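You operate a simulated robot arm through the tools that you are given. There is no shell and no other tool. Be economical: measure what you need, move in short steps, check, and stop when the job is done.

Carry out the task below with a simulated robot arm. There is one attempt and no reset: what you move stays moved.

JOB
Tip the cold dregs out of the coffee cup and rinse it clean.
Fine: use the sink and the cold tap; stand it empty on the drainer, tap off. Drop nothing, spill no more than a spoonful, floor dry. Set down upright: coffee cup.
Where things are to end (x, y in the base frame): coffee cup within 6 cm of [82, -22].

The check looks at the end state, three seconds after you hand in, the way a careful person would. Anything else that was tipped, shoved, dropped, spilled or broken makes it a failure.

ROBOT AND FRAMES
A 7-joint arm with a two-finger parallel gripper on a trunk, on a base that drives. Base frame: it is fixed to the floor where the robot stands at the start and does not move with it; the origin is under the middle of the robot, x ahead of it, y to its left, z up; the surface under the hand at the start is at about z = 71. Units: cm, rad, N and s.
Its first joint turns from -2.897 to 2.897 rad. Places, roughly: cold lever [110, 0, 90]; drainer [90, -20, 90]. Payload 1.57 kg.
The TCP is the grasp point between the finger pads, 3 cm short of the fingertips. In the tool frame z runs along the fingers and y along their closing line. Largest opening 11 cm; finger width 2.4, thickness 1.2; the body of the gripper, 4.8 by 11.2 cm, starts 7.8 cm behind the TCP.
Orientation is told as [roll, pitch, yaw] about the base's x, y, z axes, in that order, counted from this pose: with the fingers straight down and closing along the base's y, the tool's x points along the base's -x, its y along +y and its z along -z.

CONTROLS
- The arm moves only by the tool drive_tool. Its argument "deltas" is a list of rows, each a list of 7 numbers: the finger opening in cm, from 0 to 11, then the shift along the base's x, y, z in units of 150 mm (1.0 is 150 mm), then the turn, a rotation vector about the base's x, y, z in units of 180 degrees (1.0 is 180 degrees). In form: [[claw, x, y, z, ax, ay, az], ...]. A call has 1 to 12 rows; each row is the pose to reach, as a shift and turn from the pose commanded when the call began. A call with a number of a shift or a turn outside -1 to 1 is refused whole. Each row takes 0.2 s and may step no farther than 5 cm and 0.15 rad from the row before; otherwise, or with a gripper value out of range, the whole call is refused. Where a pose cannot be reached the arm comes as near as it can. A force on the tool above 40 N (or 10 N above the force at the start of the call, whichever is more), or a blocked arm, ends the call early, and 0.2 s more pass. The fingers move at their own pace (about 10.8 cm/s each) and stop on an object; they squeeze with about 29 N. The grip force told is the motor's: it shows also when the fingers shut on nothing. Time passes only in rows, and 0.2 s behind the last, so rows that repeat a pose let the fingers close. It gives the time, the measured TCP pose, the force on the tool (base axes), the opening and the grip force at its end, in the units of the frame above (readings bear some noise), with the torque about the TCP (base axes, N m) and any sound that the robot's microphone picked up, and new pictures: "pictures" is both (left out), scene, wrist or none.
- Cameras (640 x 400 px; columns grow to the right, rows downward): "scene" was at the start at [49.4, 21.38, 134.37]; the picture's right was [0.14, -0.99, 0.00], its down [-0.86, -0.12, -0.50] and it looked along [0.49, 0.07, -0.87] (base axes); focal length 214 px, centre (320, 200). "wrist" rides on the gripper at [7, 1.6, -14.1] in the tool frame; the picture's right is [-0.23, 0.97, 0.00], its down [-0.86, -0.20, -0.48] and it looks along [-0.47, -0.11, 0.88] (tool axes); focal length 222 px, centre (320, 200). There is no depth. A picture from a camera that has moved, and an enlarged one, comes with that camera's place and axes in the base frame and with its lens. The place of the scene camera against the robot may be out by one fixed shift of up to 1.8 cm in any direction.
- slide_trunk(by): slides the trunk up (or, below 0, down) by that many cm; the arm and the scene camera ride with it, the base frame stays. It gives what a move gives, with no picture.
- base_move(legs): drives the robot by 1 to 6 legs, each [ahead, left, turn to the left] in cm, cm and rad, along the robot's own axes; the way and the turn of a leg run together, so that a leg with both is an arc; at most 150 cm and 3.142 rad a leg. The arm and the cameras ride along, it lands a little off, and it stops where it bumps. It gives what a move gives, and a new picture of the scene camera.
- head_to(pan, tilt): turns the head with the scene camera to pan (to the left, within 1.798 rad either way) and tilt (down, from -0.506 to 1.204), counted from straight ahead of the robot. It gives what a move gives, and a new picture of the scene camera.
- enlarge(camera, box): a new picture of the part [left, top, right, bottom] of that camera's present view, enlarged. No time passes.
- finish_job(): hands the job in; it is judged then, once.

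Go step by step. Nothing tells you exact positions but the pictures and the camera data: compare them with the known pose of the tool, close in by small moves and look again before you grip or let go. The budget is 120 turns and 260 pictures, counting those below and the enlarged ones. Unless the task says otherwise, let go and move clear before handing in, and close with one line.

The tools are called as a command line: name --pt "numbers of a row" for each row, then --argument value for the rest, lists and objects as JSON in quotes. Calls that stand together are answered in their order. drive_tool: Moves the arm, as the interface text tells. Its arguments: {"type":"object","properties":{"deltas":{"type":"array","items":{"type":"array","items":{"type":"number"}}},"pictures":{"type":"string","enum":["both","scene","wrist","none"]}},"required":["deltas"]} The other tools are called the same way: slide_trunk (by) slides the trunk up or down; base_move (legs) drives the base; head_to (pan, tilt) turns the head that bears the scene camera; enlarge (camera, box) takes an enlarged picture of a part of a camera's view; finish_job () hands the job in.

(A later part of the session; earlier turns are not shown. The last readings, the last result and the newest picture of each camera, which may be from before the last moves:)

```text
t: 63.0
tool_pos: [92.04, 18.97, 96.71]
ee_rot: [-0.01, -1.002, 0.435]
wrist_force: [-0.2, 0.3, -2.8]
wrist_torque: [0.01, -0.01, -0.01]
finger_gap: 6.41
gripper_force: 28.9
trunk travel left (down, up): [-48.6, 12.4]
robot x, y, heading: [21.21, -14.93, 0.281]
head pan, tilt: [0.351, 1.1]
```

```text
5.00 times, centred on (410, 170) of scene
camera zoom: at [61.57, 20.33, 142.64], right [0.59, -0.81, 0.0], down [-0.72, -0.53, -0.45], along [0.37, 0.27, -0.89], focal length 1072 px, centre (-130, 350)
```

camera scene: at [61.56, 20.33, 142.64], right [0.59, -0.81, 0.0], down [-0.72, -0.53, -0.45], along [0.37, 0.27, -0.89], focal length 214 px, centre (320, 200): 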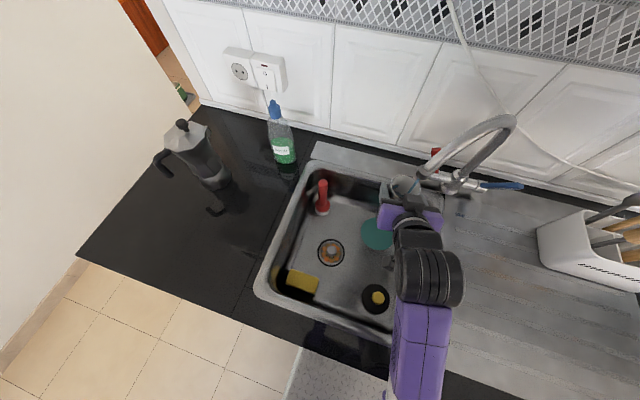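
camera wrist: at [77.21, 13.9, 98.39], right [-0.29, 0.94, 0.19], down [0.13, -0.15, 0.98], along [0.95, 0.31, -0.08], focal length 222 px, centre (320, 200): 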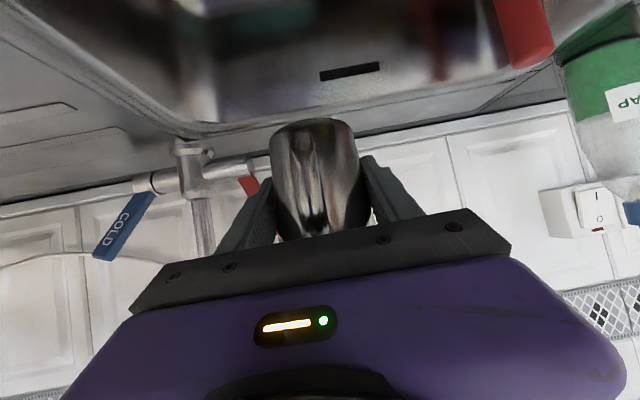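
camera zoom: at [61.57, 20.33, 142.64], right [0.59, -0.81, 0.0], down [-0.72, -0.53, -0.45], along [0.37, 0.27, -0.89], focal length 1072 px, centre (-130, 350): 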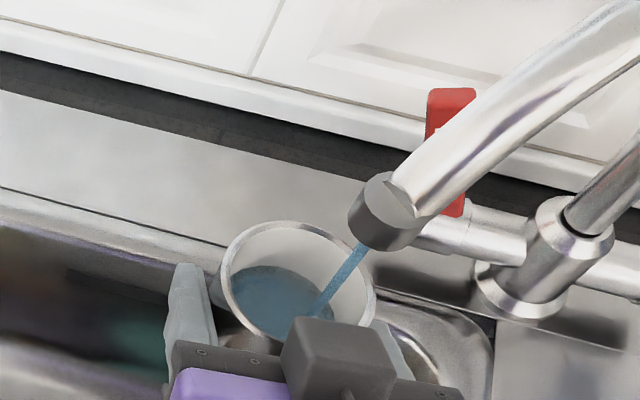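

drive_tool --pt "0 0 0 0 0 0 0" --pt "0 0 0 0 0 0 0" --pt "0 0 0 0 0 0 0" --pt "0 0 0 0 0 0 0" --pt "0 0 0 0 0 0 0" --pt "0 0 0 0 0 0 0" --pt "0 -0.05 -0.023 0 0 0 0" --pt "0 -0.15 -0.07 0 0 0 0" --pt "0 -0.3 -0.14 0 0 0 0" --pt "0 -0.45 -0.21 0.05 0 0 0" --pt "0 -0.57 -0.26 0.15 0 0 0" --pt "0 -0.6 -0.26 0.25 0 0 0" --pictures "none"

drive_tool --pt "0 -0.03 0.1 0.05 0 0 0" --pt "0 -0.08 0.25 0.1 0 0 0" --pt "0 -0.15 0.4 0.15 0 0 0" --pt "0 -0.2 0.5 0.2 0 0 0" --pt "0 -0.22 0.58 0.2 0 0 0" --pt "0 -0.22 0.58 0.2 0 0 0" --pictures "scene"

enlarge --camera "scene" --box '[300, 160, 440, 290]'

```text
t: 65.6
tool_pos: [84.51, 16.31, 98.84]
ee_rot: [-0.01, -1.002, 0.436]
wrist_force: [0.4, -0.5, -2.0]
wrist_torque: [0.01, -0.04, -0.01]
finger_gap: 6.42
gripper_force: 29.0
out of reach, approached as far as the arm can: row 11, 12
trunk travel left (down, up): [-48.6, 12.4]
robot x, y, heading: [20.62, -14.81, 0.284]
head pan, tilt: [0.351, 1.1]
```

```text
t: 67.0
tool_pos: [81.06, 25.05, 101.89]
ee_rot: [-0.011, -1.001, 0.435]
wrist_force: [-0.6, 0.6, -3.0]
wrist_torque: [-0.03, -0.03, 0.0]
finger_gap: 6.42
gripper_force: 29.1
trunk travel left (down, up): [-48.6, 12.4]
robot x, y, heading: [20.64, -14.51, 0.281]
head pan, tilt: [0.351, 1.1]
camera scene: at [61.57, 20.33, 142.64], right [0.59, -0.81, 0.0], down [-0.72, -0.53, -0.45], along [0.37, 0.27, -0.89], focal length 214 px, centre (320, 200)
```

scene: 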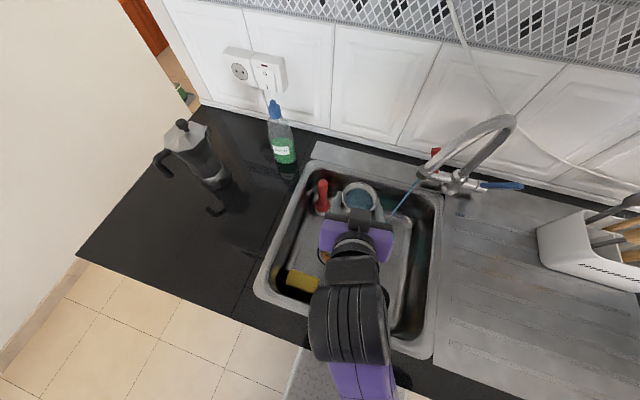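

```text
3.08 times, centred on (370, 225) of scene
camera zoom: at [61.57, 20.33, 142.64], right [0.59, -0.81, 0.0], down [-0.72, -0.53, -0.45], along [0.37, 0.27, -0.89], focal length 660 px, centre (166, 123)
```

zoom: 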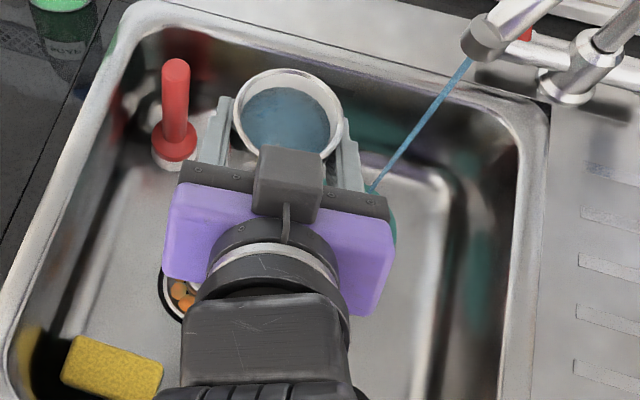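

The cup is well filled with clean water. I'll tip it out over the sink.

drive_tool --pt "0 0 0 0 0.03 0.0139 0" --pt "0 0 0 0 0.06 0.0279 0" --pt "0 0 0 0 0.09 0.0418 0" --pt "0 0 0 0 0.12 0.0557 0" --pt "0 0 0 0 0.15 0.0696 0" --pt "0 0 0 0 0.18 0.0836 0" --pt "0 0 0 0 0.21 0.0975 0" --pt "0 0 0 0 0.24 0.111 0" --pt "0 0 0 0 0.27 0.125 0" --pt "0 0 0 0 0.3 0.139 0" --pt "0 0 0 0 0.33 0.153 0" --pt "0 0 0 0 0.36 0.167 0" --pictures "scene"

drive_tool --pt "0 0 0 0 0.04 0.0186 0" --pt "0 0 0 0 0.08 0.037 0" --pt "0 0 0 0 0.12 0.056 0" --pt "0 0 0 0 0.16 0.074 0" --pt "0 0 0 0 0.2 0.093 0" --pt "0 0 0 0 0.24 0.111 0" --pt "0 0 0 0 0.28 0.13 0" --pt "0 0 0 0 0.28 0.13 0" --pt "0 0 0 0 0.28 0.13 0" --pt "0 0 0 0 0.28 0.13 0" --pt "0 0 0 0 0.28 0.13 0" --pictures "both"

```text
t: 69.6
tool_pos: [81.13, 24.97, 101.8]
ee_rot: [1.384, -0.27, -0.544]
wrist_force: [-0.4, -0.5, -2.0]
wrist_torque: [-0.05, -0.01, 0.01]
finger_gap: 6.41
gripper_force: 29.0
trunk travel left (down, up): [-48.6, 12.4]
robot x, y, heading: [20.84, -14.73, 0.283]
head pan, tilt: [0.351, 1.1]
camera scene: at [61.57, 20.33, 142.64], right [0.59, -0.81, 0.0], down [-0.72, -0.53, -0.45], along [0.37, 0.27, -0.89], focal length 214 px, centre (320, 200)
```

scene: 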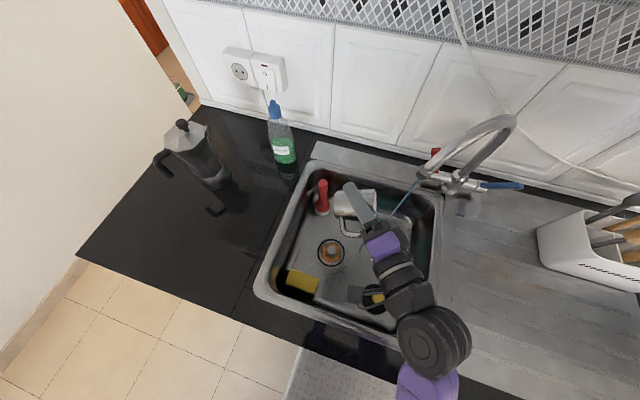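

```text
t: 72.0
tool_pos: [81.16, 25.0, 101.79]
ee_rot: [1.948, 0.531, -0.462]
wrist_force: [-1.1, -0.2, -1.9]
wrist_torque: [-0.04, -0.03, 0.05]
finger_gap: 6.43
gripper_force: 29.6
trunk travel left (down, up): [-48.6, 12.4]
robot x, y, heading: [20.92, -14.79, 0.278]
head pan, tilt: [0.351, 1.1]
camera scene: at [61.56, 20.33, 142.64], right [0.59, -0.81, 0.0], down [-0.72, -0.53, -0.45], along [0.37, 0.27, -0.89], focal length 214 px, centre (320, 200)
camera wrist: at [68.01, 16.17, 102.05], right [0.43, -0.61, 0.67], down [0.33, -0.58, -0.74], along [0.84, 0.54, -0.05], focal length 222 px, centre (320, 200)
```

scene: 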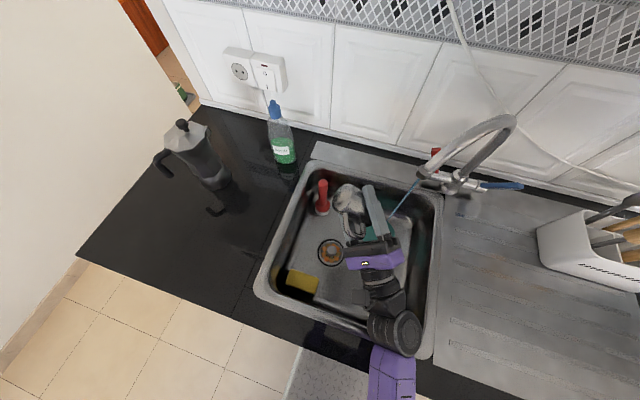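
wrist: 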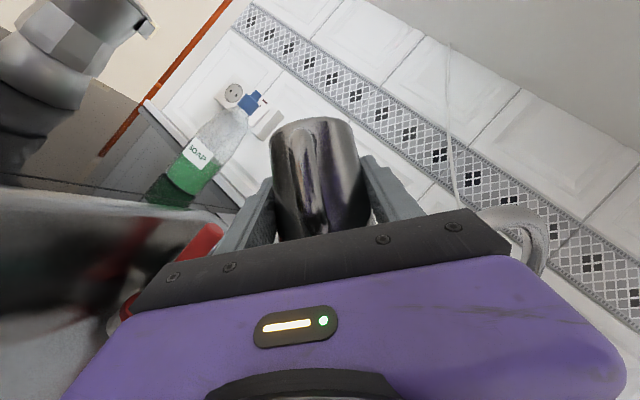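

drive_tool --pt "0 0 0 0 -0.04 -0.0186 0" --pt "0 0 0 0 -0.08 -0.0372 0" --pt "0 0 0 0 -0.12 -0.0558 0" --pt "0 0 0 0 -0.16 -0.0744 0" --pt "0 0 0 0 -0.2 -0.093 0" --pt "0 0 0 0 -0.24 -0.1116 0" --pt "0 0 0 0 -0.28 -0.13 0" --pt "0 0 0 0 -0.32 -0.149 0" --pt "0 0 0 0 -0.36 -0.167 0" --pt "0 0 0 0 -0.4 -0.186 0" --pt "0 0 0 0 -0.44 -0.205 0" --pt "0 0 0 0 -0.48 -0.223 0" --pictures "none"

drive_tool --pt "0 0 0 0 -0.04 -0.0185 0" --pt "0 0 0 0 -0.08 -0.037 0" --pt "0 0 0 0 -0.12 -0.0555 0" --pt "0 0 0 0 -0.16 -0.074 0" --pt "0 0 0 0 -0.16 -0.074 0" --pictures "none"

enlarge --camera "scene" --box '[300, 160, 440, 290]'

```text
t: 74.6
tool_pos: [81.3, 24.92, 101.82]
ee_rot: [0.845, -0.802, -0.255]
wrist_force: [-0.3, -0.1, -1.7]
wrist_torque: [-0.02, -0.02, 0.0]
finger_gap: 6.39
gripper_force: 28.8
trunk travel left (down, up): [-48.6, 12.4]
robot x, y, heading: [20.99, -14.92, 0.284]
head pan, tilt: [0.351, 1.1]
```

```text
t: 75.8
tool_pos: [81.25, 25.03, 101.87]
ee_rot: [-0.014, -0.999, 0.438]
wrist_force: [0.7, -0.3, -1.5]
wrist_torque: [-0.02, 0.0, 0.01]
finger_gap: 6.42
gripper_force: 29.2
trunk travel left (down, up): [-48.6, 12.4]
robot x, y, heading: [20.63, -14.86, 0.281]
head pan, tilt: [0.351, 1.1]
```

```text
3.08 times, centred on (370, 225) of scene
camera zoom: at [61.56, 20.33, 142.64], right [0.59, -0.81, 0.0], down [-0.72, -0.53, -0.45], along [0.37, 0.27, -0.89], focal length 660 px, centre (166, 123)
```

zoom: 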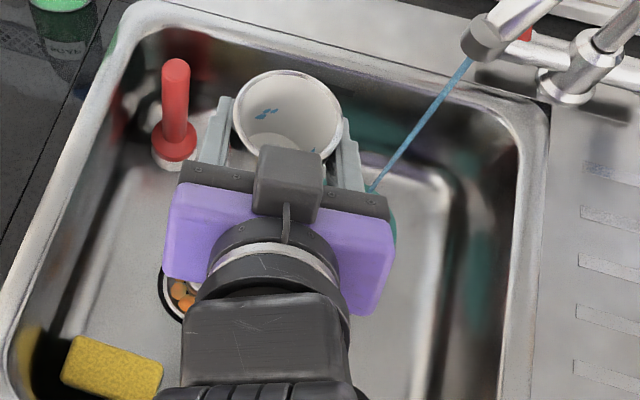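

The inside looks white with only a few droplets. I'll give it one more quick rinse with the same motions.

drive_tool --pt "0 0.04 -0.15 -0.08 0 0 0" --pt "0 0.08 -0.33 -0.16 0 0 0" --pt "0 0.12 -0.5 -0.25 0 0 0" --pt "0 0.16 -0.65 -0.32 0 0 0" --pt "0 0.16 -0.68 -0.34 0 0 0" --pictures "none"

drive_tool --pt "0 0.14 0.065 0 0 0 0" --pt "0 0.28 0.13 0 0 0 0" --pt "0 0.42 0.2 0 0 0 0" --pt "0 0.56 0.26 0 0 0 0" --pt "0 0.56 0.26 0 0 0 0" --pt "0 0.56 0.26 0 0 0 0" --pt "0 0.56 0.26 0 0 0 0" --pt "0 0.56 0.26 0 0 0 0" --pt "0 0.56 0.26 0 0 0 0" --pt "0 0.56 0.26 0 0 0 0" --pt "0 0.56 0.26 0 0 0 0" --pt "0 0.56 0.26 0 0 0 0" --pictures "none"

enlarge --camera "scene" --box '[360, 130, 460, 210]'

```text
t: 77.0
tool_pos: [83.63, 14.8, 96.78]
ee_rot: [-0.008, -0.999, 0.435]
wrist_force: [-0.9, 0.9, -1.2]
wrist_torque: [0.0, -0.01, 0.03]
finger_gap: 6.38
gripper_force: 28.6
trunk travel left (down, up): [-48.6, 12.4]
robot x, y, heading: [21.13, -14.86, 0.281]
head pan, tilt: [0.351, 1.1]
```

```text
t: 79.6
tool_pos: [91.98, 18.73, 96.72]
ee_rot: [-0.01, -1.001, 0.437]
wrist_force: [-0.3, -0.5, -0.5]
wrist_torque: [0.0, -0.06, -0.04]
finger_gap: 6.39
gripper_force: 28.7
trunk travel left (down, up): [-48.6, 12.4]
robot x, y, heading: [20.8, -14.78, 0.283]
head pan, tilt: [0.351, 1.1]
```

```text
5.00 times, centred on (410, 170) of scene
camera zoom: at [61.57, 20.33, 142.64], right [0.59, -0.81, 0.0], down [-0.72, -0.53, -0.45], along [0.37, 0.27, -0.89], focal length 1072 px, centre (-130, 350)
```

zoom: 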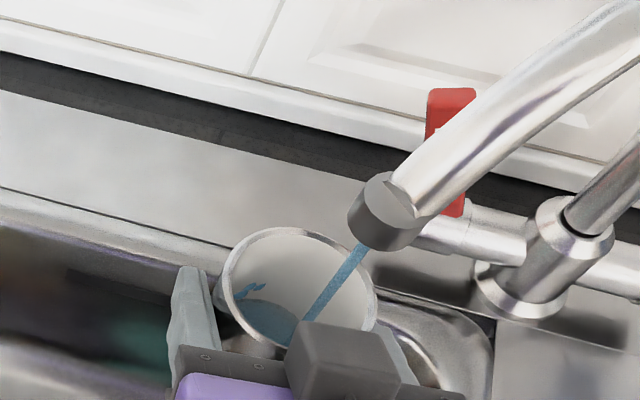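

drive_tool --pt "0 0 0 0 0 0 0" --pt "0 0 0 0 0 0 0" --pt "0 0 0 0 0 0 0" --pt "0 0 0 0 0 0 0" --pt "0 0 0 0 0 0 0" --pt "0 0 0 0 0 0 0" --pt "0 0 0 0 0 0 0" --pt "0 -0.15 -0.07 0 0 0 0" --pt "0 -0.3 -0.14 0 0 0 0" --pt "0 -0.45 -0.2 0.05 0 0 0" --pt "0 -0.5 -0.2 0.15 0 0 0" --pictures "none"

drive_tool --pt "0 -0.03 0.1 0.05 0 0 0" --pt "0 -0.08 0.25 0.1 0 0 0" --pt "0 -0.15 0.4 0.2 0 0 0" --pt "0 -0.22 0.55 0.27 0 0 0" --pt "0 -0.22 0.58 0.27 0 0 0" --pictures "scene"

```text
t: 82.0
tool_pos: [84.69, 15.84, 98.7]
ee_rot: [-0.011, -1.002, 0.435]
wrist_force: [0.4, -0.5, -2.2]
wrist_torque: [0.01, -0.04, -0.02]
finger_gap: 6.41
gripper_force: 29.3
out of reach, approached as far as the arm can: row 11
trunk travel left (down, up): [-48.6, 12.4]
robot x, y, heading: [20.91, -15.01, 0.282]
head pan, tilt: [0.351, 1.1]
```

```text
t: 83.2
tool_pos: [81.46, 24.71, 102.68]
ee_rot: [-0.012, -1.0, 0.434]
wrist_force: [-0.6, 0.2, -2.7]
wrist_torque: [0.03, 0.0, 0.01]
finger_gap: 6.43
gripper_force: 28.8
trunk travel left (down, up): [-48.6, 12.4]
robot x, y, heading: [20.78, -14.94, 0.28]
head pan, tilt: [0.351, 1.1]
camera scene: at [61.56, 20.33, 142.64], right [0.59, -0.81, 0.0], down [-0.72, -0.53, -0.45], along [0.37, 0.27, -0.89], focal length 214 px, centre (320, 200)
```

scene: 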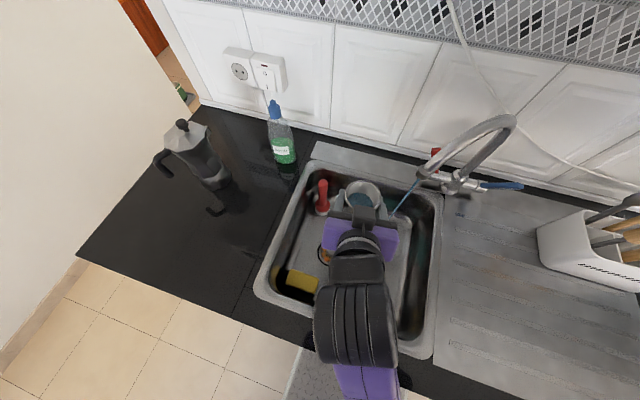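

drive_tool --pt "0 0 0 0 0.035 0.0163 0" --pt "0 0 0 0 0.07 0.0325 0" --pt "0 0 0 0 0.105 0.0488 0" --pt "0 0 0 0 0.14 0.065 0" --pt "0 0 0 0 0.175 0.0813 0" --pt "0 0 0 0 0.21 0.0975 0" --pt "0 0 0 0 0.245 0.1138 0" --pt "0 0 0 0 0.28 0.13 0" --pt "0 0 0 0 0.315 0.1463 0" --pt "0 0 0 0 0.35 0.1625 0" --pt "0 0 0 0 0.385 0.1788 0" --pt "0 0 0 0 0.42 0.195 0" --pictures "none"

drive_tool --pt "0 0 0 0 0.04 0.0186 0" --pt "0 0 0 0 0.08 0.037 0" --pt "0 0 0 0 0.12 0.056 0" --pt "0 0 0 0 0.16 0.074 0" --pt "0 0 0 0 0.2 0.093 0" --pt "0 0 0 0 0.24 0.111 0" --pt "0 0 0 0 0.28 0.13 0" --pt "0 0 0 0 0.28 0.13 0" --pt "0 0 0 0 0.28 0.13 0" --pt "0 0 0 0 0.28 0.13 0" --pt "0 0 0 0 0.28 0.13 0" --pt "0 0 0 0 0.28 0.13 0" --pictures "scene"

drive_tool --pt "0 0 0 0 0 0 0" --pt "0 0 0 0 0 0 0" --pt "0 0 0 0 0 0 0" --pt "0 0 0 0 0 0 0" --pt "0 0 0 0 0 0 0" --pt "0 0 0 0 0 0 0" --pt "0 0 0 0 0 0 0" --pt "0 0 0 0 0 0 0" --pictures "none"

```text
t: 85.8
tool_pos: [81.34, 24.6, 102.7]
ee_rot: [1.499, -0.097, -0.563]
wrist_force: [0.6, -0.2, -1.4]
wrist_torque: [0.01, -0.02, -0.01]
finger_gap: 6.41
gripper_force: 29.2
out of reach, approached as far as the arm can: row 4
trunk travel left (down, up): [-48.6, 12.4]
robot x, y, heading: [20.97, -14.55, 0.28]
head pan, tilt: [0.351, 1.1]
```

```text
t: 88.4
tool_pos: [81.46, 24.58, 102.8]
ee_rot: [2.114, 0.688, -0.365]
wrist_force: [0.6, -0.3, -0.8]
wrist_torque: [-0.01, -0.02, 0.01]
finger_gap: 6.39
gripper_force: 28.7
trunk travel left (down, up): [-48.6, 12.4]
robot x, y, heading: [20.75, -14.8, 0.282]
head pan, tilt: [0.351, 1.1]
camera scene: at [61.57, 20.33, 142.64], right [0.59, -0.81, 0.0], down [-0.72, -0.53, -0.45], along [0.37, 0.27, -0.89], focal length 214 px, centre (320, 200)
```

scene: 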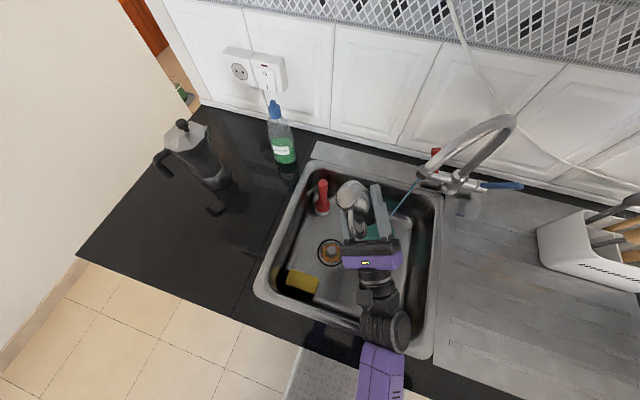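

```text
t: 90.2
tool_pos: [81.36, 24.4, 102.81]
ee_rot: [2.116, 0.687, -0.364]
wrist_force: [-0.4, -0.4, -0.4]
wrist_torque: [0.02, 0.0, -0.03]
finger_gap: 6.46
gripper_force: 28.5
trunk travel left (down, up): [-48.6, 12.4]
robot x, y, heading: [20.91, -14.81, 0.282]
head pan, tilt: [0.351, 1.1]
```

drive_tool --pt "0 0 0 0 -0.042 -0.0195 0" --pt "0 0 0 0 -0.084 -0.039 0" --pt "0 0 0 0 -0.126 -0.0585 0" --pt "0 0 0 0 -0.168 -0.078 0" --pt "0 0 0 0 -0.21 -0.0975 0" --pt "0 0 0 0 -0.252 -0.117 0" --pt "0 0 0 0 -0.294 -0.1365 0" --pt "0 0 0 0 -0.336 -0.156 0" --pt "0 0 0 0 -0.378 -0.1755 0" --pt "0 0 0 0 -0.42 -0.195 0" --pt "0 0 0 0 -0.462 -0.2145 0" --pt "0 0 0 0 -0.504 -0.234 0" --pictures "none"

drive_tool --pt "0 0 0 0 -0.04 -0.0185 0" --pt "0 0 0 0 -0.08 -0.037 0" --pt "0 0 0 0 -0.12 -0.0555 0" --pt "0 0 0 0 -0.16 -0.074 0" --pt "0 0 0 0 -0.196 -0.091 0" --pt "0 0 0 0 -0.196 -0.091 0" --pictures "both"

enlarge --camera "scene" --box '[300, 160, 440, 290]'

```text
t: 92.8
tool_pos: [81.42, 24.51, 102.72]
ee_rot: [0.974, -0.717, -0.339]
wrist_force: [0.9, 0.2, -2.0]
wrist_torque: [0.01, -0.04, 0.0]
finger_gap: 6.45
gripper_force: 29.0
trunk travel left (down, up): [-48.6, 12.4]
robot x, y, heading: [20.87, -14.68, 0.278]
head pan, tilt: [0.351, 1.1]
```

```text
t: 94.2
tool_pos: [81.38, 24.65, 102.86]
ee_rot: [-0.012, -1.001, 0.438]
wrist_force: [-0.2, -0.6, -2.2]
wrist_torque: [0.01, 0.02, 0.0]
finger_gap: 6.44
gripper_force: 28.9
out of reach, approached as far as the arm can: row 1
trunk travel left (down, up): [-48.6, 12.4]
robot x, y, heading: [21.13, -14.81, 0.284]
head pan, tilt: [0.351, 1.1]
camera scene: at [61.57, 20.33, 142.64], right [0.59, -0.81, 0.0], down [-0.72, -0.53, -0.45], along [0.37, 0.27, -0.89], focal length 214 px, centre (320, 200)
camera wrist: at [66.48, 19.56, 104.35], right [-0.29, 0.94, 0.18], down [0.13, -0.15, 0.98], along [0.95, 0.31, -0.08], focal length 222 px, centre (320, 200)
```

scene: 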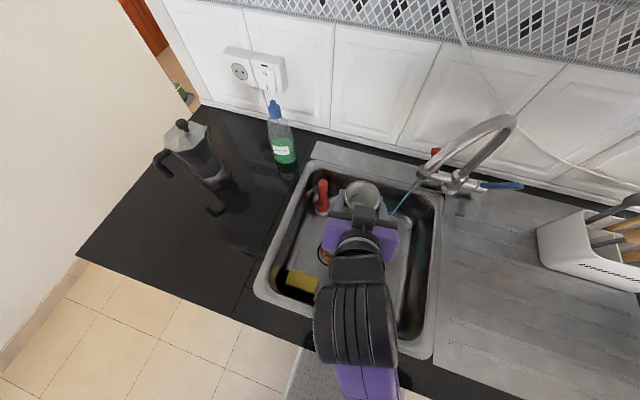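
wrist: 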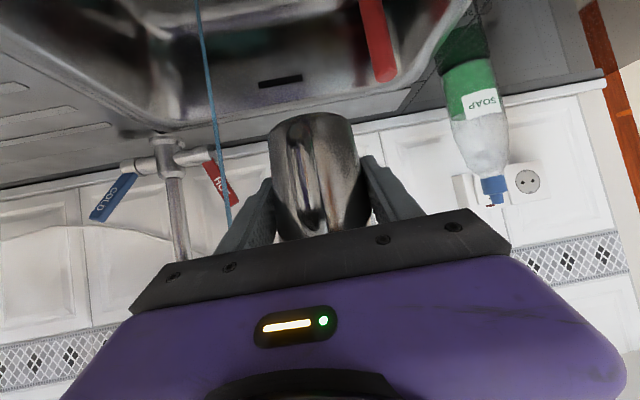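

```text
3.08 times, centred on (370, 225) of scene
camera zoom: at [61.57, 20.33, 142.64], right [0.59, -0.81, 0.0], down [-0.72, -0.53, -0.45], along [0.37, 0.27, -0.89], focal length 660 px, centre (166, 123)
```

zoom: 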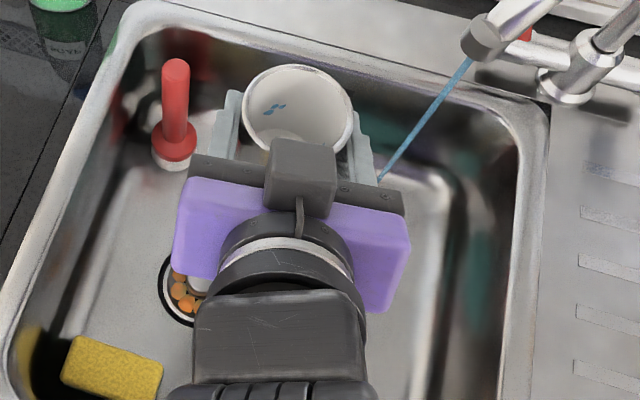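

The cup is clean and empty apart from a droplet or two. The drainer spot is too close for this wrist pose, so I'll back the base up 12 cm with the cup upright and then carry it over.

base_move --legs '[[-12, 0, 0]]'

```text
t: 95.4
tool_pos: [69.74, 21.18, 102.71]
ee_rot: [-0.01, -1.001, 0.434]
wrist_force: [-0.6, 0.7, -1.1]
wrist_torque: [-0.01, -0.03, 0.0]
finger_gap: 6.41
gripper_force: 29.0
trunk travel left (down, up): [-48.6, 12.4]
robot x, y, heading: [9.25, -17.81, 0.281]
head pan, tilt: [0.351, 1.1]
camera scene: at [49.91, 17.01, 142.64], right [0.59, -0.81, 0.0], down [-0.72, -0.53, -0.45], along [0.37, 0.27, -0.89], focal length 214 px, centre (320, 200)
```

scene: 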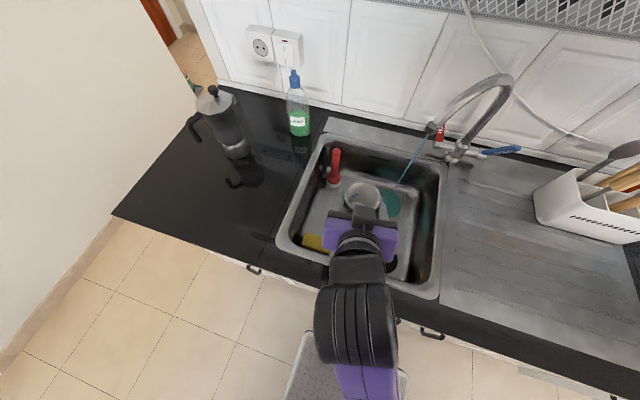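

drive_tool --pt "0 0.1 -0.1 0 0 0 -0.01" --pt "0 0.25 -0.25 0 0 0 -0.02" --pt "0 0.4 -0.45 0 0 0 -0.03" --pt "0 0.52 -0.65 0 0 0 -0.04" --pt "0 0.62 -0.85 0 0 0 -0.05" --pt "0 0.7 -1.0 0 0 0 -0.06" --pictures "none"

drive_tool --pt "0 0.03 -0.2 0 0 0 -0.01" --pt "0 0.06 -0.4 0 0 0 -0.02" --pt "0 0.08 -0.6 0 0 0 -0.03" --pt "0 0.1 -0.8 0 0 0 -0.04" --pt "0 0.12 -1.0 0 0 0 -0.05" --pictures "none"

drive_tool --pt "0 0 -0.2 0 0 0 -0.01" --pt "0 0 -0.4 0 0 0 -0.02" --pt "0 0 -0.6 0 0 0 -0.03" --pt "0 0 -0.8 0 0 0 -0.03" --pt "0 0 -0.87 0 0 0 -0.03" --pt "0 0 -0.87 0 0 0 -0.03" --pictures "none"

head_to --pan -0.4 --tilt 1.0

```text
t: 96.8
tool_pos: [80.18, 6.42, 102.82]
ee_rot: [-0.007, -1.0, 0.249]
wrist_force: [0.4, -0.1, -1.1]
wrist_torque: [0.01, 0.0, -0.01]
finger_gap: 6.45
gripper_force: 28.0
trunk travel left (down, up): [-48.6, 12.4]
robot x, y, heading: [9.56, -18.38, 0.28]
head pan, tilt: [0.351, 1.1]
```

```text
t: 98.0
tool_pos: [82.88, -8.84, 102.21]
ee_rot: [-0.009, -1.003, 0.09]
wrist_force: [-0.1, 0.9, -1.5]
wrist_torque: [0.0, -0.06, -0.05]
finger_gap: 6.44
gripper_force: 28.3
out of reach, approached as far as the arm can: row 1, 2, 3, 4, 5
trunk travel left (down, up): [-48.6, 12.4]
robot x, y, heading: [9.05, -18.3, 0.281]
head pan, tilt: [0.351, 1.1]
```

```text
t: 99.4
tool_pos: [82.78, -21.88, 102.19]
ee_rot: [-0.008, -1.001, -0.002]
wrist_force: [-0.5, -0.5, -2.1]
wrist_torque: [0.04, 0.02, 0.01]
finger_gap: 6.43
gripper_force: 29.5
trunk travel left (down, up): [-48.6, 12.4]
robot x, y, heading: [9.15, -18.01, 0.279]
head pan, tilt: [0.351, 1.1]
```

```text
t: 100.5
tool_pos: [82.81, -21.81, 102.22]
ee_rot: [-0.011, -1.002, -0.003]
wrist_force: [-0.2, -0.8, -1.4]
wrist_torque: [-0.01, 0.01, 0.0]
finger_gap: 6.42
gripper_force: 28.7
trunk travel left (down, up): [-48.6, 12.4]
robot x, y, heading: [9.09, -18.53, 0.276]
head pan, tilt: [-0.4, 1.0]
camera scene: at [51.73, 12.45, 143.3], right [-0.12, -0.99, 0.0], down [-0.84, 0.1, -0.54], along [0.54, -0.06, -0.84], focal length 214 px, centre (320, 200)
```

scene: 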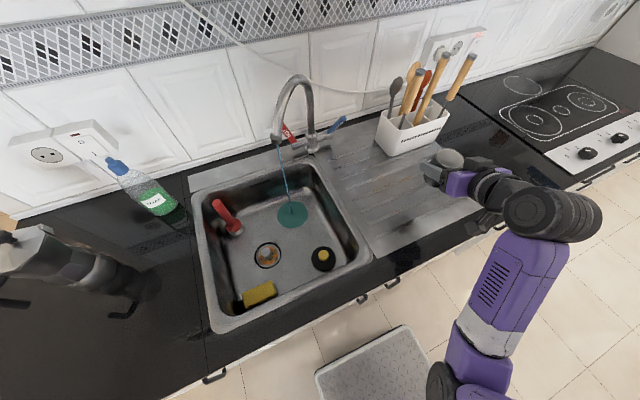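

The cup is above its drainer spot with clear space around it. I'll lower it, slowly near the surface.

drive_tool --pt "0 0 0 -0.15 0 0 0" --pt "0 0 0 -0.3 0 0 0" --pt "0 0 0 -0.45 0 0 0" --pt "0 0 0 -0.58 0 0 0" --pt "0 0 0 -0.66 0 0 0" --pt "0 0 0 -0.66 0 0 0" --pictures "both"

enlarge --camera "scene" --box '[360, 120, 520, 240]'

```text
t: 101.9
tool_pos: [82.77, -21.82, 92.2]
ee_rot: [-0.011, -1.003, -0.003]
wrist_force: [0.4, -0.3, -1.3]
wrist_torque: [-0.02, 0.0, 0.02]
finger_gap: 6.43
gripper_force: 28.8
trunk travel left (down, up): [-48.6, 12.4]
robot x, y, heading: [9.6, -18.25, 0.283]
head pan, tilt: [-0.4, 1.0]
camera scene: at [51.73, 12.45, 143.3], right [-0.12, -0.99, 0.0], down [-0.84, 0.1, -0.54], along [0.54, -0.06, -0.84], focal length 214 px, centre (320, 200)
camera wrist: at [67.23, -20.03, 93.91], right [0.13, 0.97, 0.19], down [0.06, -0.19, 0.98], along [0.99, -0.12, -0.08], focal length 222 px, centre (320, 200)
```

scene: 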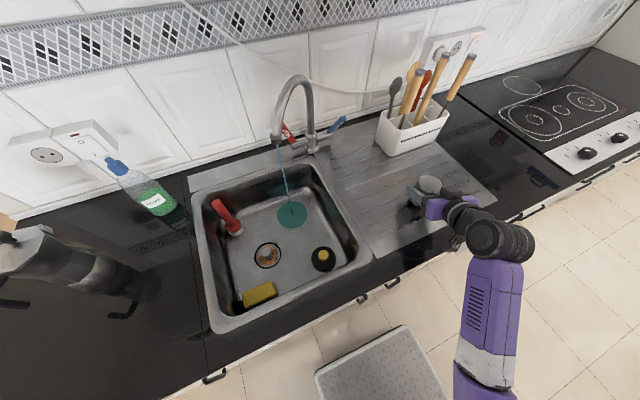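
wrist: 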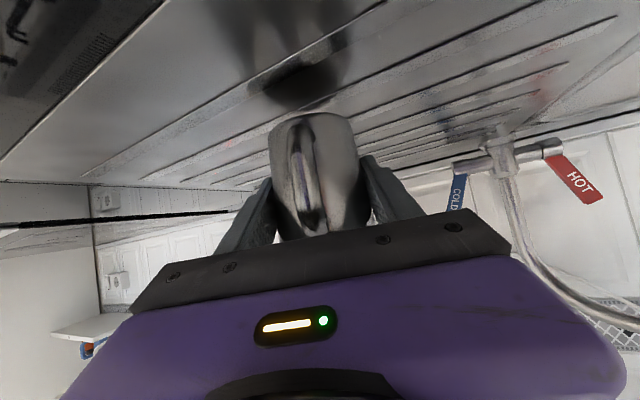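

```text
3.33 times, centred on (440, 180) of scene
camera zoom: at [51.73, 12.45, 143.3], right [-0.12, -0.99, 0.0], down [-0.84, 0.1, -0.54], along [0.54, -0.06, -0.84], focal length 715 px, centre (-80, 267)
```

zoom: 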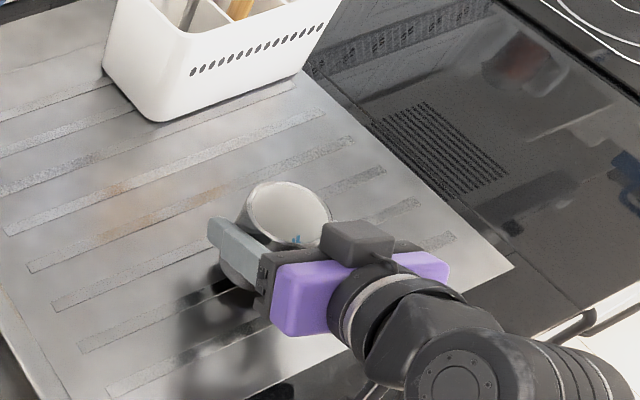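

drive_tool --pt "0 0 0 -0.03 0 0 0" --pt "0 0 0 -0.06 0 0 0" --pt "0 0 0 -0.09 0 0 0" --pt "0 0 0 -0.11 0 0 0" --pt "0 0 0 -0.12 0 0 0" --pt "0 0 0 -0.13 0 0 0" --pt "0 0 0 -0.13 0 0 0" --pictures "none"

```text
t: 103.5
tool_pos: [82.78, -21.71, 90.53]
ee_rot: [-0.01, -1.004, -0.004]
wrist_force: [2.4, 2.5, 18.4]
wrist_torque: [-0.08, 0.15, -0.11]
finger_gap: 6.42
gripper_force: 29.1
trunk travel left (down, up): [-48.6, 12.4]
robot x, y, heading: [9.24, -18.19, 0.285]
head pan, tilt: [-0.4, 1.0]
```

The cup touches the surface, with 18 N upward. I'll ease off 2 mm and open the fingers.

drive_tool --pt "0 0 0 0.017 0 0 0" --pt "0 0 0 0.017 0 0 0" --pt "6.6 0 0 0.017 0 0 0" --pt "7 0 0 0.017 0 0 0" --pt "8 0 0 0.017 0 0 0" --pt "9 0 0 0.017 0 0 0" --pt "10.5 0 0 0.017 0 0 0" --pt "10.5 0 0 0.017 0 0 0" --pictures "both"

enlarge --camera "scene" --box '[360, 120, 520, 240]'

```text
t: 105.3
tool_pos: [82.73, -21.81, 90.64]
ee_rot: [-0.011, -1.002, -0.004]
wrist_force: [-0.2, 0.2, -0.4]
wrist_torque: [0.0, 0.03, 0.0]
finger_gap: 10.51
gripper_force: 0.1
trunk travel left (down, up): [-48.6, 12.4]
robot x, y, heading: [9.23, -18.13, 0.282]
head pan, tilt: [-0.4, 1.0]
camera scene: at [51.73, 12.45, 143.3], right [-0.12, -0.99, 0.0], down [-0.84, 0.1, -0.54], along [0.54, -0.06, -0.84], focal length 214 px, centre (320, 200)
camera wrist: at [67.19, -20.01, 92.25], right [0.13, 0.97, 0.19], down [0.06, -0.19, 0.98], along [0.99, -0.12, -0.08], focal length 222 px, centre (320, 200)
```

scene: 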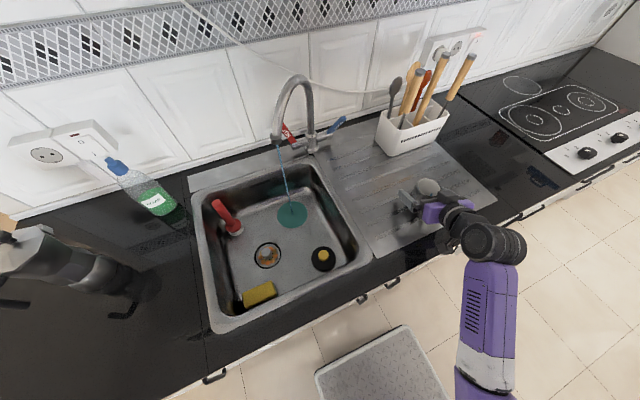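
wrist: 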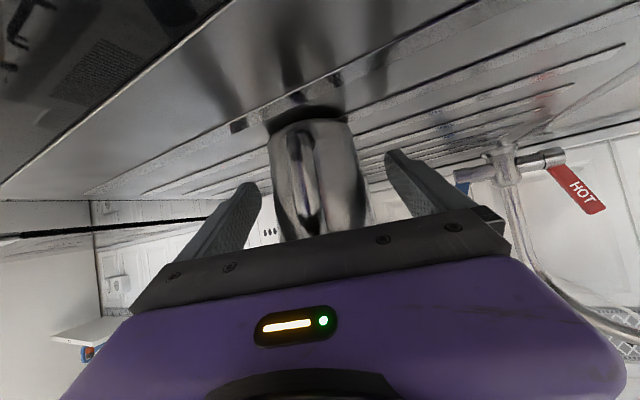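

```text
3.33 times, centred on (440, 180) of scene
camera zoom: at [51.73, 12.45, 143.3], right [-0.12, -0.99, 0.0], down [-0.84, 0.1, -0.54], along [0.54, -0.06, -0.84], focal length 715 px, centre (-80, 267)
```

zoom: 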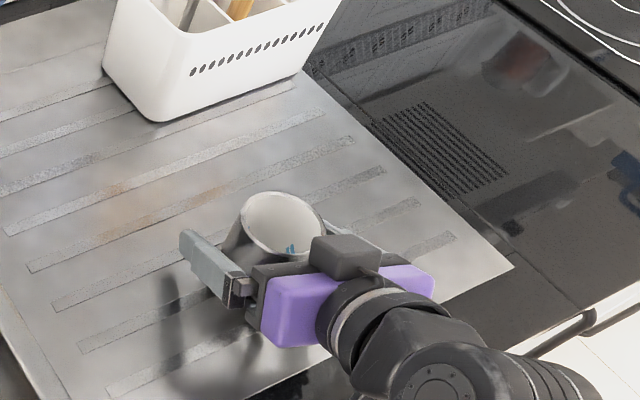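

The cup stands upright on the drainer. I'll withdraw by driving the base straight back along the finger direction.

base_move --legs '[[-12, 3.5, 0]]'

enlarge --camera "scene" --box '[360, 90, 560, 220]'

```text
t: 106.6
tool_pos: [70.24, -21.68, 90.68]
ee_rot: [-0.012, -1.002, -0.002]
wrist_force: [0.3, 0.5, -0.6]
wrist_torque: [-0.01, 0.02, 0.03]
finger_gap: 10.5
gripper_force: 0.0
trunk travel left (down, up): [-48.6, 12.4]
robot x, y, heading: [-3.12, -17.99, 0.284]
head pan, tilt: [-0.4, 1.0]
camera scene: at [39.17, 12.55, 143.3], right [-0.12, -0.99, 0.0], down [-0.84, 0.1, -0.54], along [0.54, -0.06, -0.84], focal length 214 px, centre (320, 200)
```

scene: 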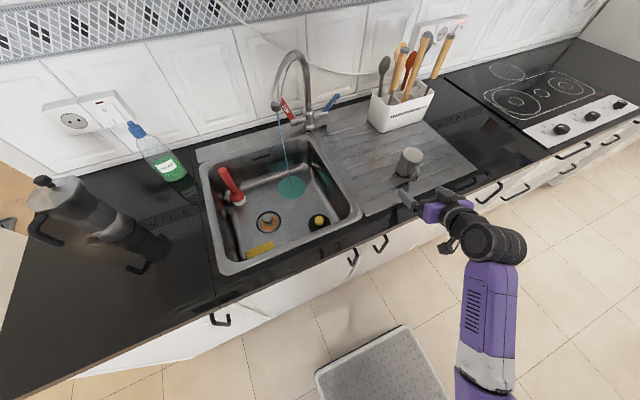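

```text
3.08 times, centred on (460, 155) of scene
camera zoom: at [39.17, 12.55, 143.3], right [-0.12, -0.99, 0.0], down [-0.84, 0.1, -0.54], along [0.54, -0.06, -0.84], focal length 660 px, centre (-111, 338)
```

zoom: 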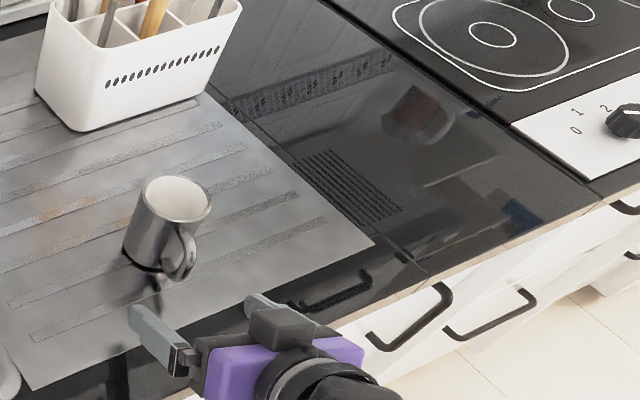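

The cup stands on the drainer at about (82.7, -21.8). Now I'll lift the arm, return to the tap-working position and shut the tap.

drive_tool --pt "8 0 0 0.25 0 0 0" --pt "7 0 0 0.5 0 0 0" --pt "7 0 0.1 0.75 -0.002 0.015 0.017" --pt "7 0 0.3 1.0 -0.004 0.031 0.034" --pt "7 0.03 0.5 1.0 -0.006 0.047 0.05" --pt "7 0.06 0.7 1.0 -0.008 0.062 0.067" --pt "7 0.1 0.95 1.0 -0.01 0.077 0.084" --pt "7 0.1 1.0 1.0 -0.01 0.077 0.084" --pictures "none"

drive_tool --pt "7 0 0 0.2 0 0 0" --pt "7 0 0 0.4 0 0 0" --pt "7 0 0 0.4 0 0 0" --pictures "scene"

```text
t: 108.4
tool_pos: [71.84, -6.76, 105.68]
ee_rot: [-0.01, -0.758, 0.264]
wrist_force: [0.2, 0.2, -0.1]
wrist_torque: [0.01, -0.03, -0.02]
finger_gap: 7.01
gripper_force: 0.1
trunk travel left (down, up): [-48.6, 12.4]
robot x, y, heading: [-3.08, -17.83, 0.283]
head pan, tilt: [-0.4, 1.0]
```

```text
t: 109.2
tool_pos: [71.7, -6.67, 111.71]
ee_rot: [-0.008, -0.758, 0.262]
wrist_force: [-1.3, -0.4, -0.3]
wrist_torque: [0.02, -0.05, 0.04]
finger_gap: 6.99
gripper_force: 0.1
out of reach, approached as far as the arm can: row 1
trunk travel left (down, up): [-48.6, 12.4]
robot x, y, heading: [-3.53, -18.0, 0.281]
head pan, tilt: [-0.4, 1.0]
camera scene: at [39.11, 12.47, 143.34], right [-0.12, -0.99, 0.0], down [-0.84, 0.1, -0.54], along [0.54, -0.06, -0.84], focal length 214 px, centre (320, 200)
```

scene: 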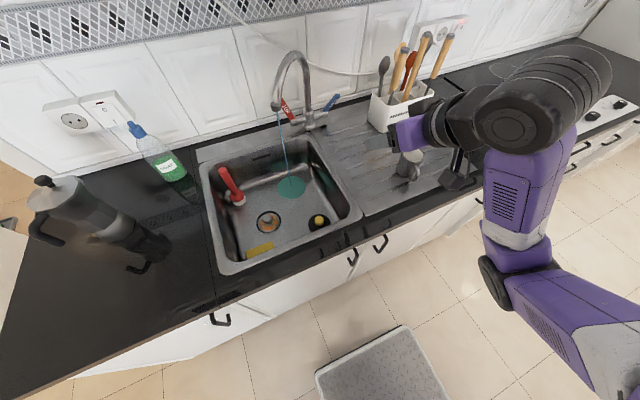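

The arm's elbow hangs low, so repeating the old approach could sweep the freshly placed cup. I'll raise the trunk and shift the base left first, so the arm passes well clear.

slide_trunk --by 11

base_move --legs '[[0, 11, 0]]'

drive_tool --pt "4 0.02 -0.2 -0.1 0 0 0" --pt "2 0.04 -0.4 -0.3 0 0 0" --pt "0 0.06 -0.6 -0.5 0 0 0" --pt "0 0.08 -0.8 -0.7 0 0 0" --pt "0 0.08 -0.95 -0.9 0 0 0" --pt "0 0.08 -1.0 -0.95 0 0 0" --pictures "scene"

```text
t: 110.6
tool_pos: [71.79, -6.63, 122.68]
ee_rot: [-0.011, -0.757, 0.262]
wrist_force: [-0.7, 0.2, 0.5]
wrist_torque: [0.02, 0.01, 0.01]
finger_gap: 6.99
gripper_force: 0.1
trunk travel left (down, up): [-59.6, 1.4]
robot x, y, heading: [-3.26, -18.0, 0.282]
head pan, tilt: [-0.4, 1.0]
```

```text
t: 111.8
tool_pos: [68.74, 4.21, 122.66]
ee_rot: [-0.009, -0.757, 0.261]
wrist_force: [1.1, 0.1, -0.2]
wrist_torque: [0.03, 0.0, 0.01]
finger_gap: 7.02
gripper_force: 0.0
trunk travel left (down, up): [-59.6, 1.4]
robot x, y, heading: [-6.44, -7.46, 0.288]
head pan, tilt: [-0.4, 1.0]
camera scene: at [36.08, 23.24, 154.3], right [-0.12, -0.99, 0.0], down [-0.84, 0.1, -0.54], along [0.54, -0.06, -0.84], focal length 214 px, centre (320, 200)
```

scene: 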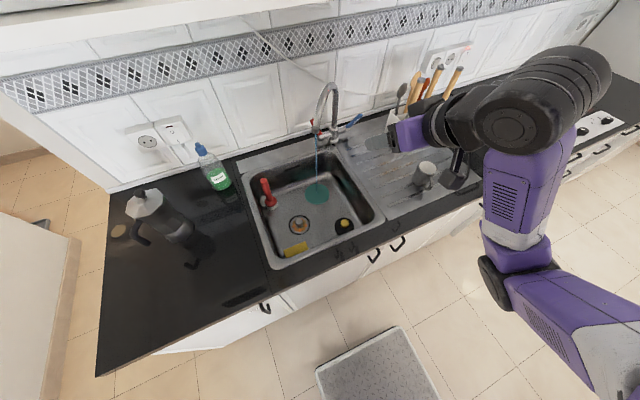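

```text
t: 113.2
tool_pos: [69.8, -10.82, 108.33]
ee_rot: [-0.009, -0.756, 0.265]
wrist_force: [0.4, 0.0, 0.5]
wrist_torque: [-0.01, 0.0, 0.0]
finger_gap: 0.0
gripper_force: 21.1
trunk travel left (down, up): [-59.6, 1.4]
robot x, y, heading: [-6.58, -7.39, 0.279]
head pan, tilt: [-0.4, 1.0]
camera scene: at [36.07, 23.27, 154.3], right [-0.12, -0.99, 0.0], down [-0.84, 0.1, -0.54], along [0.54, -0.06, -0.84], focal length 214 px, centre (320, 200)
```

scene: 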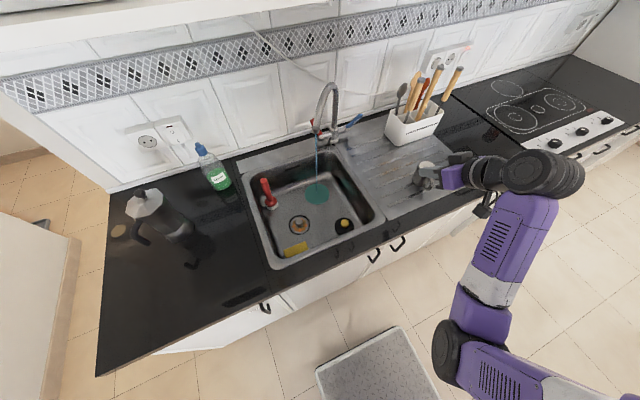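

The elbow is now well left of the cup, and the gripper is closed and high. I'll drive ahead.

base_move --legs '[[24, 0, 0]]'

enlarge --camera "wrist" --box '[0, 0, 640, 400]'

```text
t: 115.0
tool_pos: [93.07, -4.29, 108.4]
ee_rot: [-0.01, -0.758, 0.261]
wrist_force: [-0.7, -1.0, -0.3]
wrist_torque: [0.0, 0.03, 0.01]
finger_gap: 0.01
gripper_force: 21.5
trunk travel left (down, up): [-59.6, 1.4]
robot x, y, heading: [17.23, -0.66, 0.28]
head pan, tilt: [-0.4, 1.0]
camera scene: at [59.25, 29.92, 154.31], right [-0.12, -0.99, 0.0], down [-0.84, 0.1, -0.54], along [0.54, -0.06, -0.84], focal length 214 px, centre (320, 200)
```

scene: 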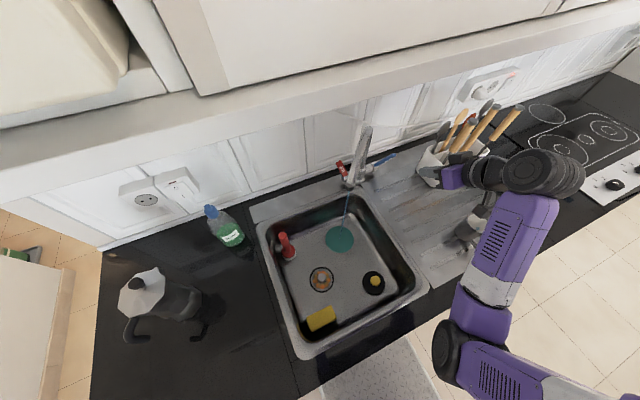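

```text
1.00 times, centred on (320, 200) of wrist (not enlarged: the box is as wide or as high as the picture)
camera zoom: at [78.31, -6.39, 113.71], right [-0.09, 0.99, 0.15], down [0.33, -0.11, 0.94], along [0.94, 0.13, -0.32], focal length 222 px, centre (320, 200)
```

zoom: 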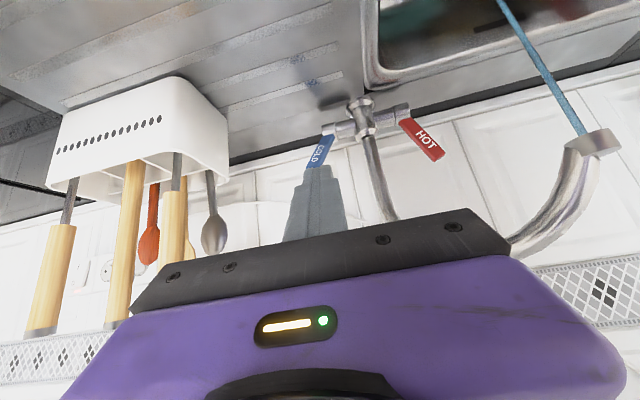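

enlarge --camera "wrist" --box '[260, 80, 460, 200]'

enlarge --camera "scene" --box '[320, 90, 560, 260]'

```text
3.20 times, centred on (360, 140) of wrist
camera zoom: at [78.31, -6.39, 113.71], right [-0.09, 0.99, 0.15], down [0.33, -0.11, 0.94], along [0.94, 0.13, -0.32], focal length 711 px, centre (192, 392)
```

zoom: 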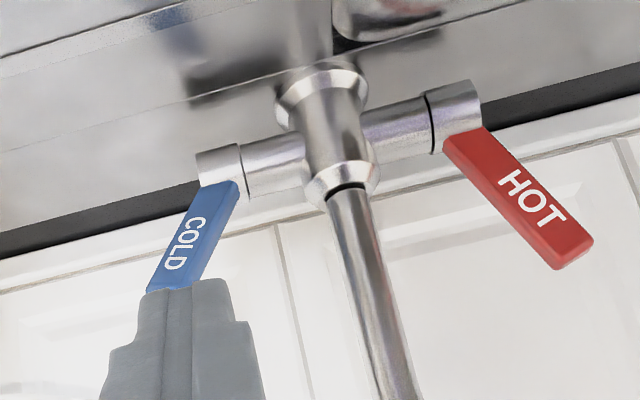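

```text
2.35 times, centred on (440, 175) of scene
camera zoom: at [59.25, 29.92, 154.31], right [-0.12, -0.99, 0.0], down [-0.84, 0.1, -0.54], along [0.54, -0.06, -0.84], focal length 505 px, centre (38, 259)
```

zoom: 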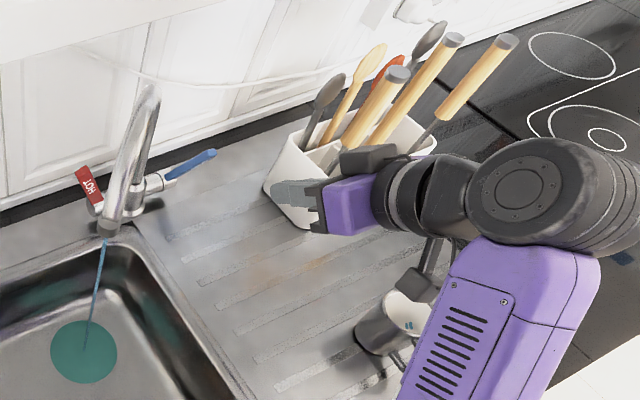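

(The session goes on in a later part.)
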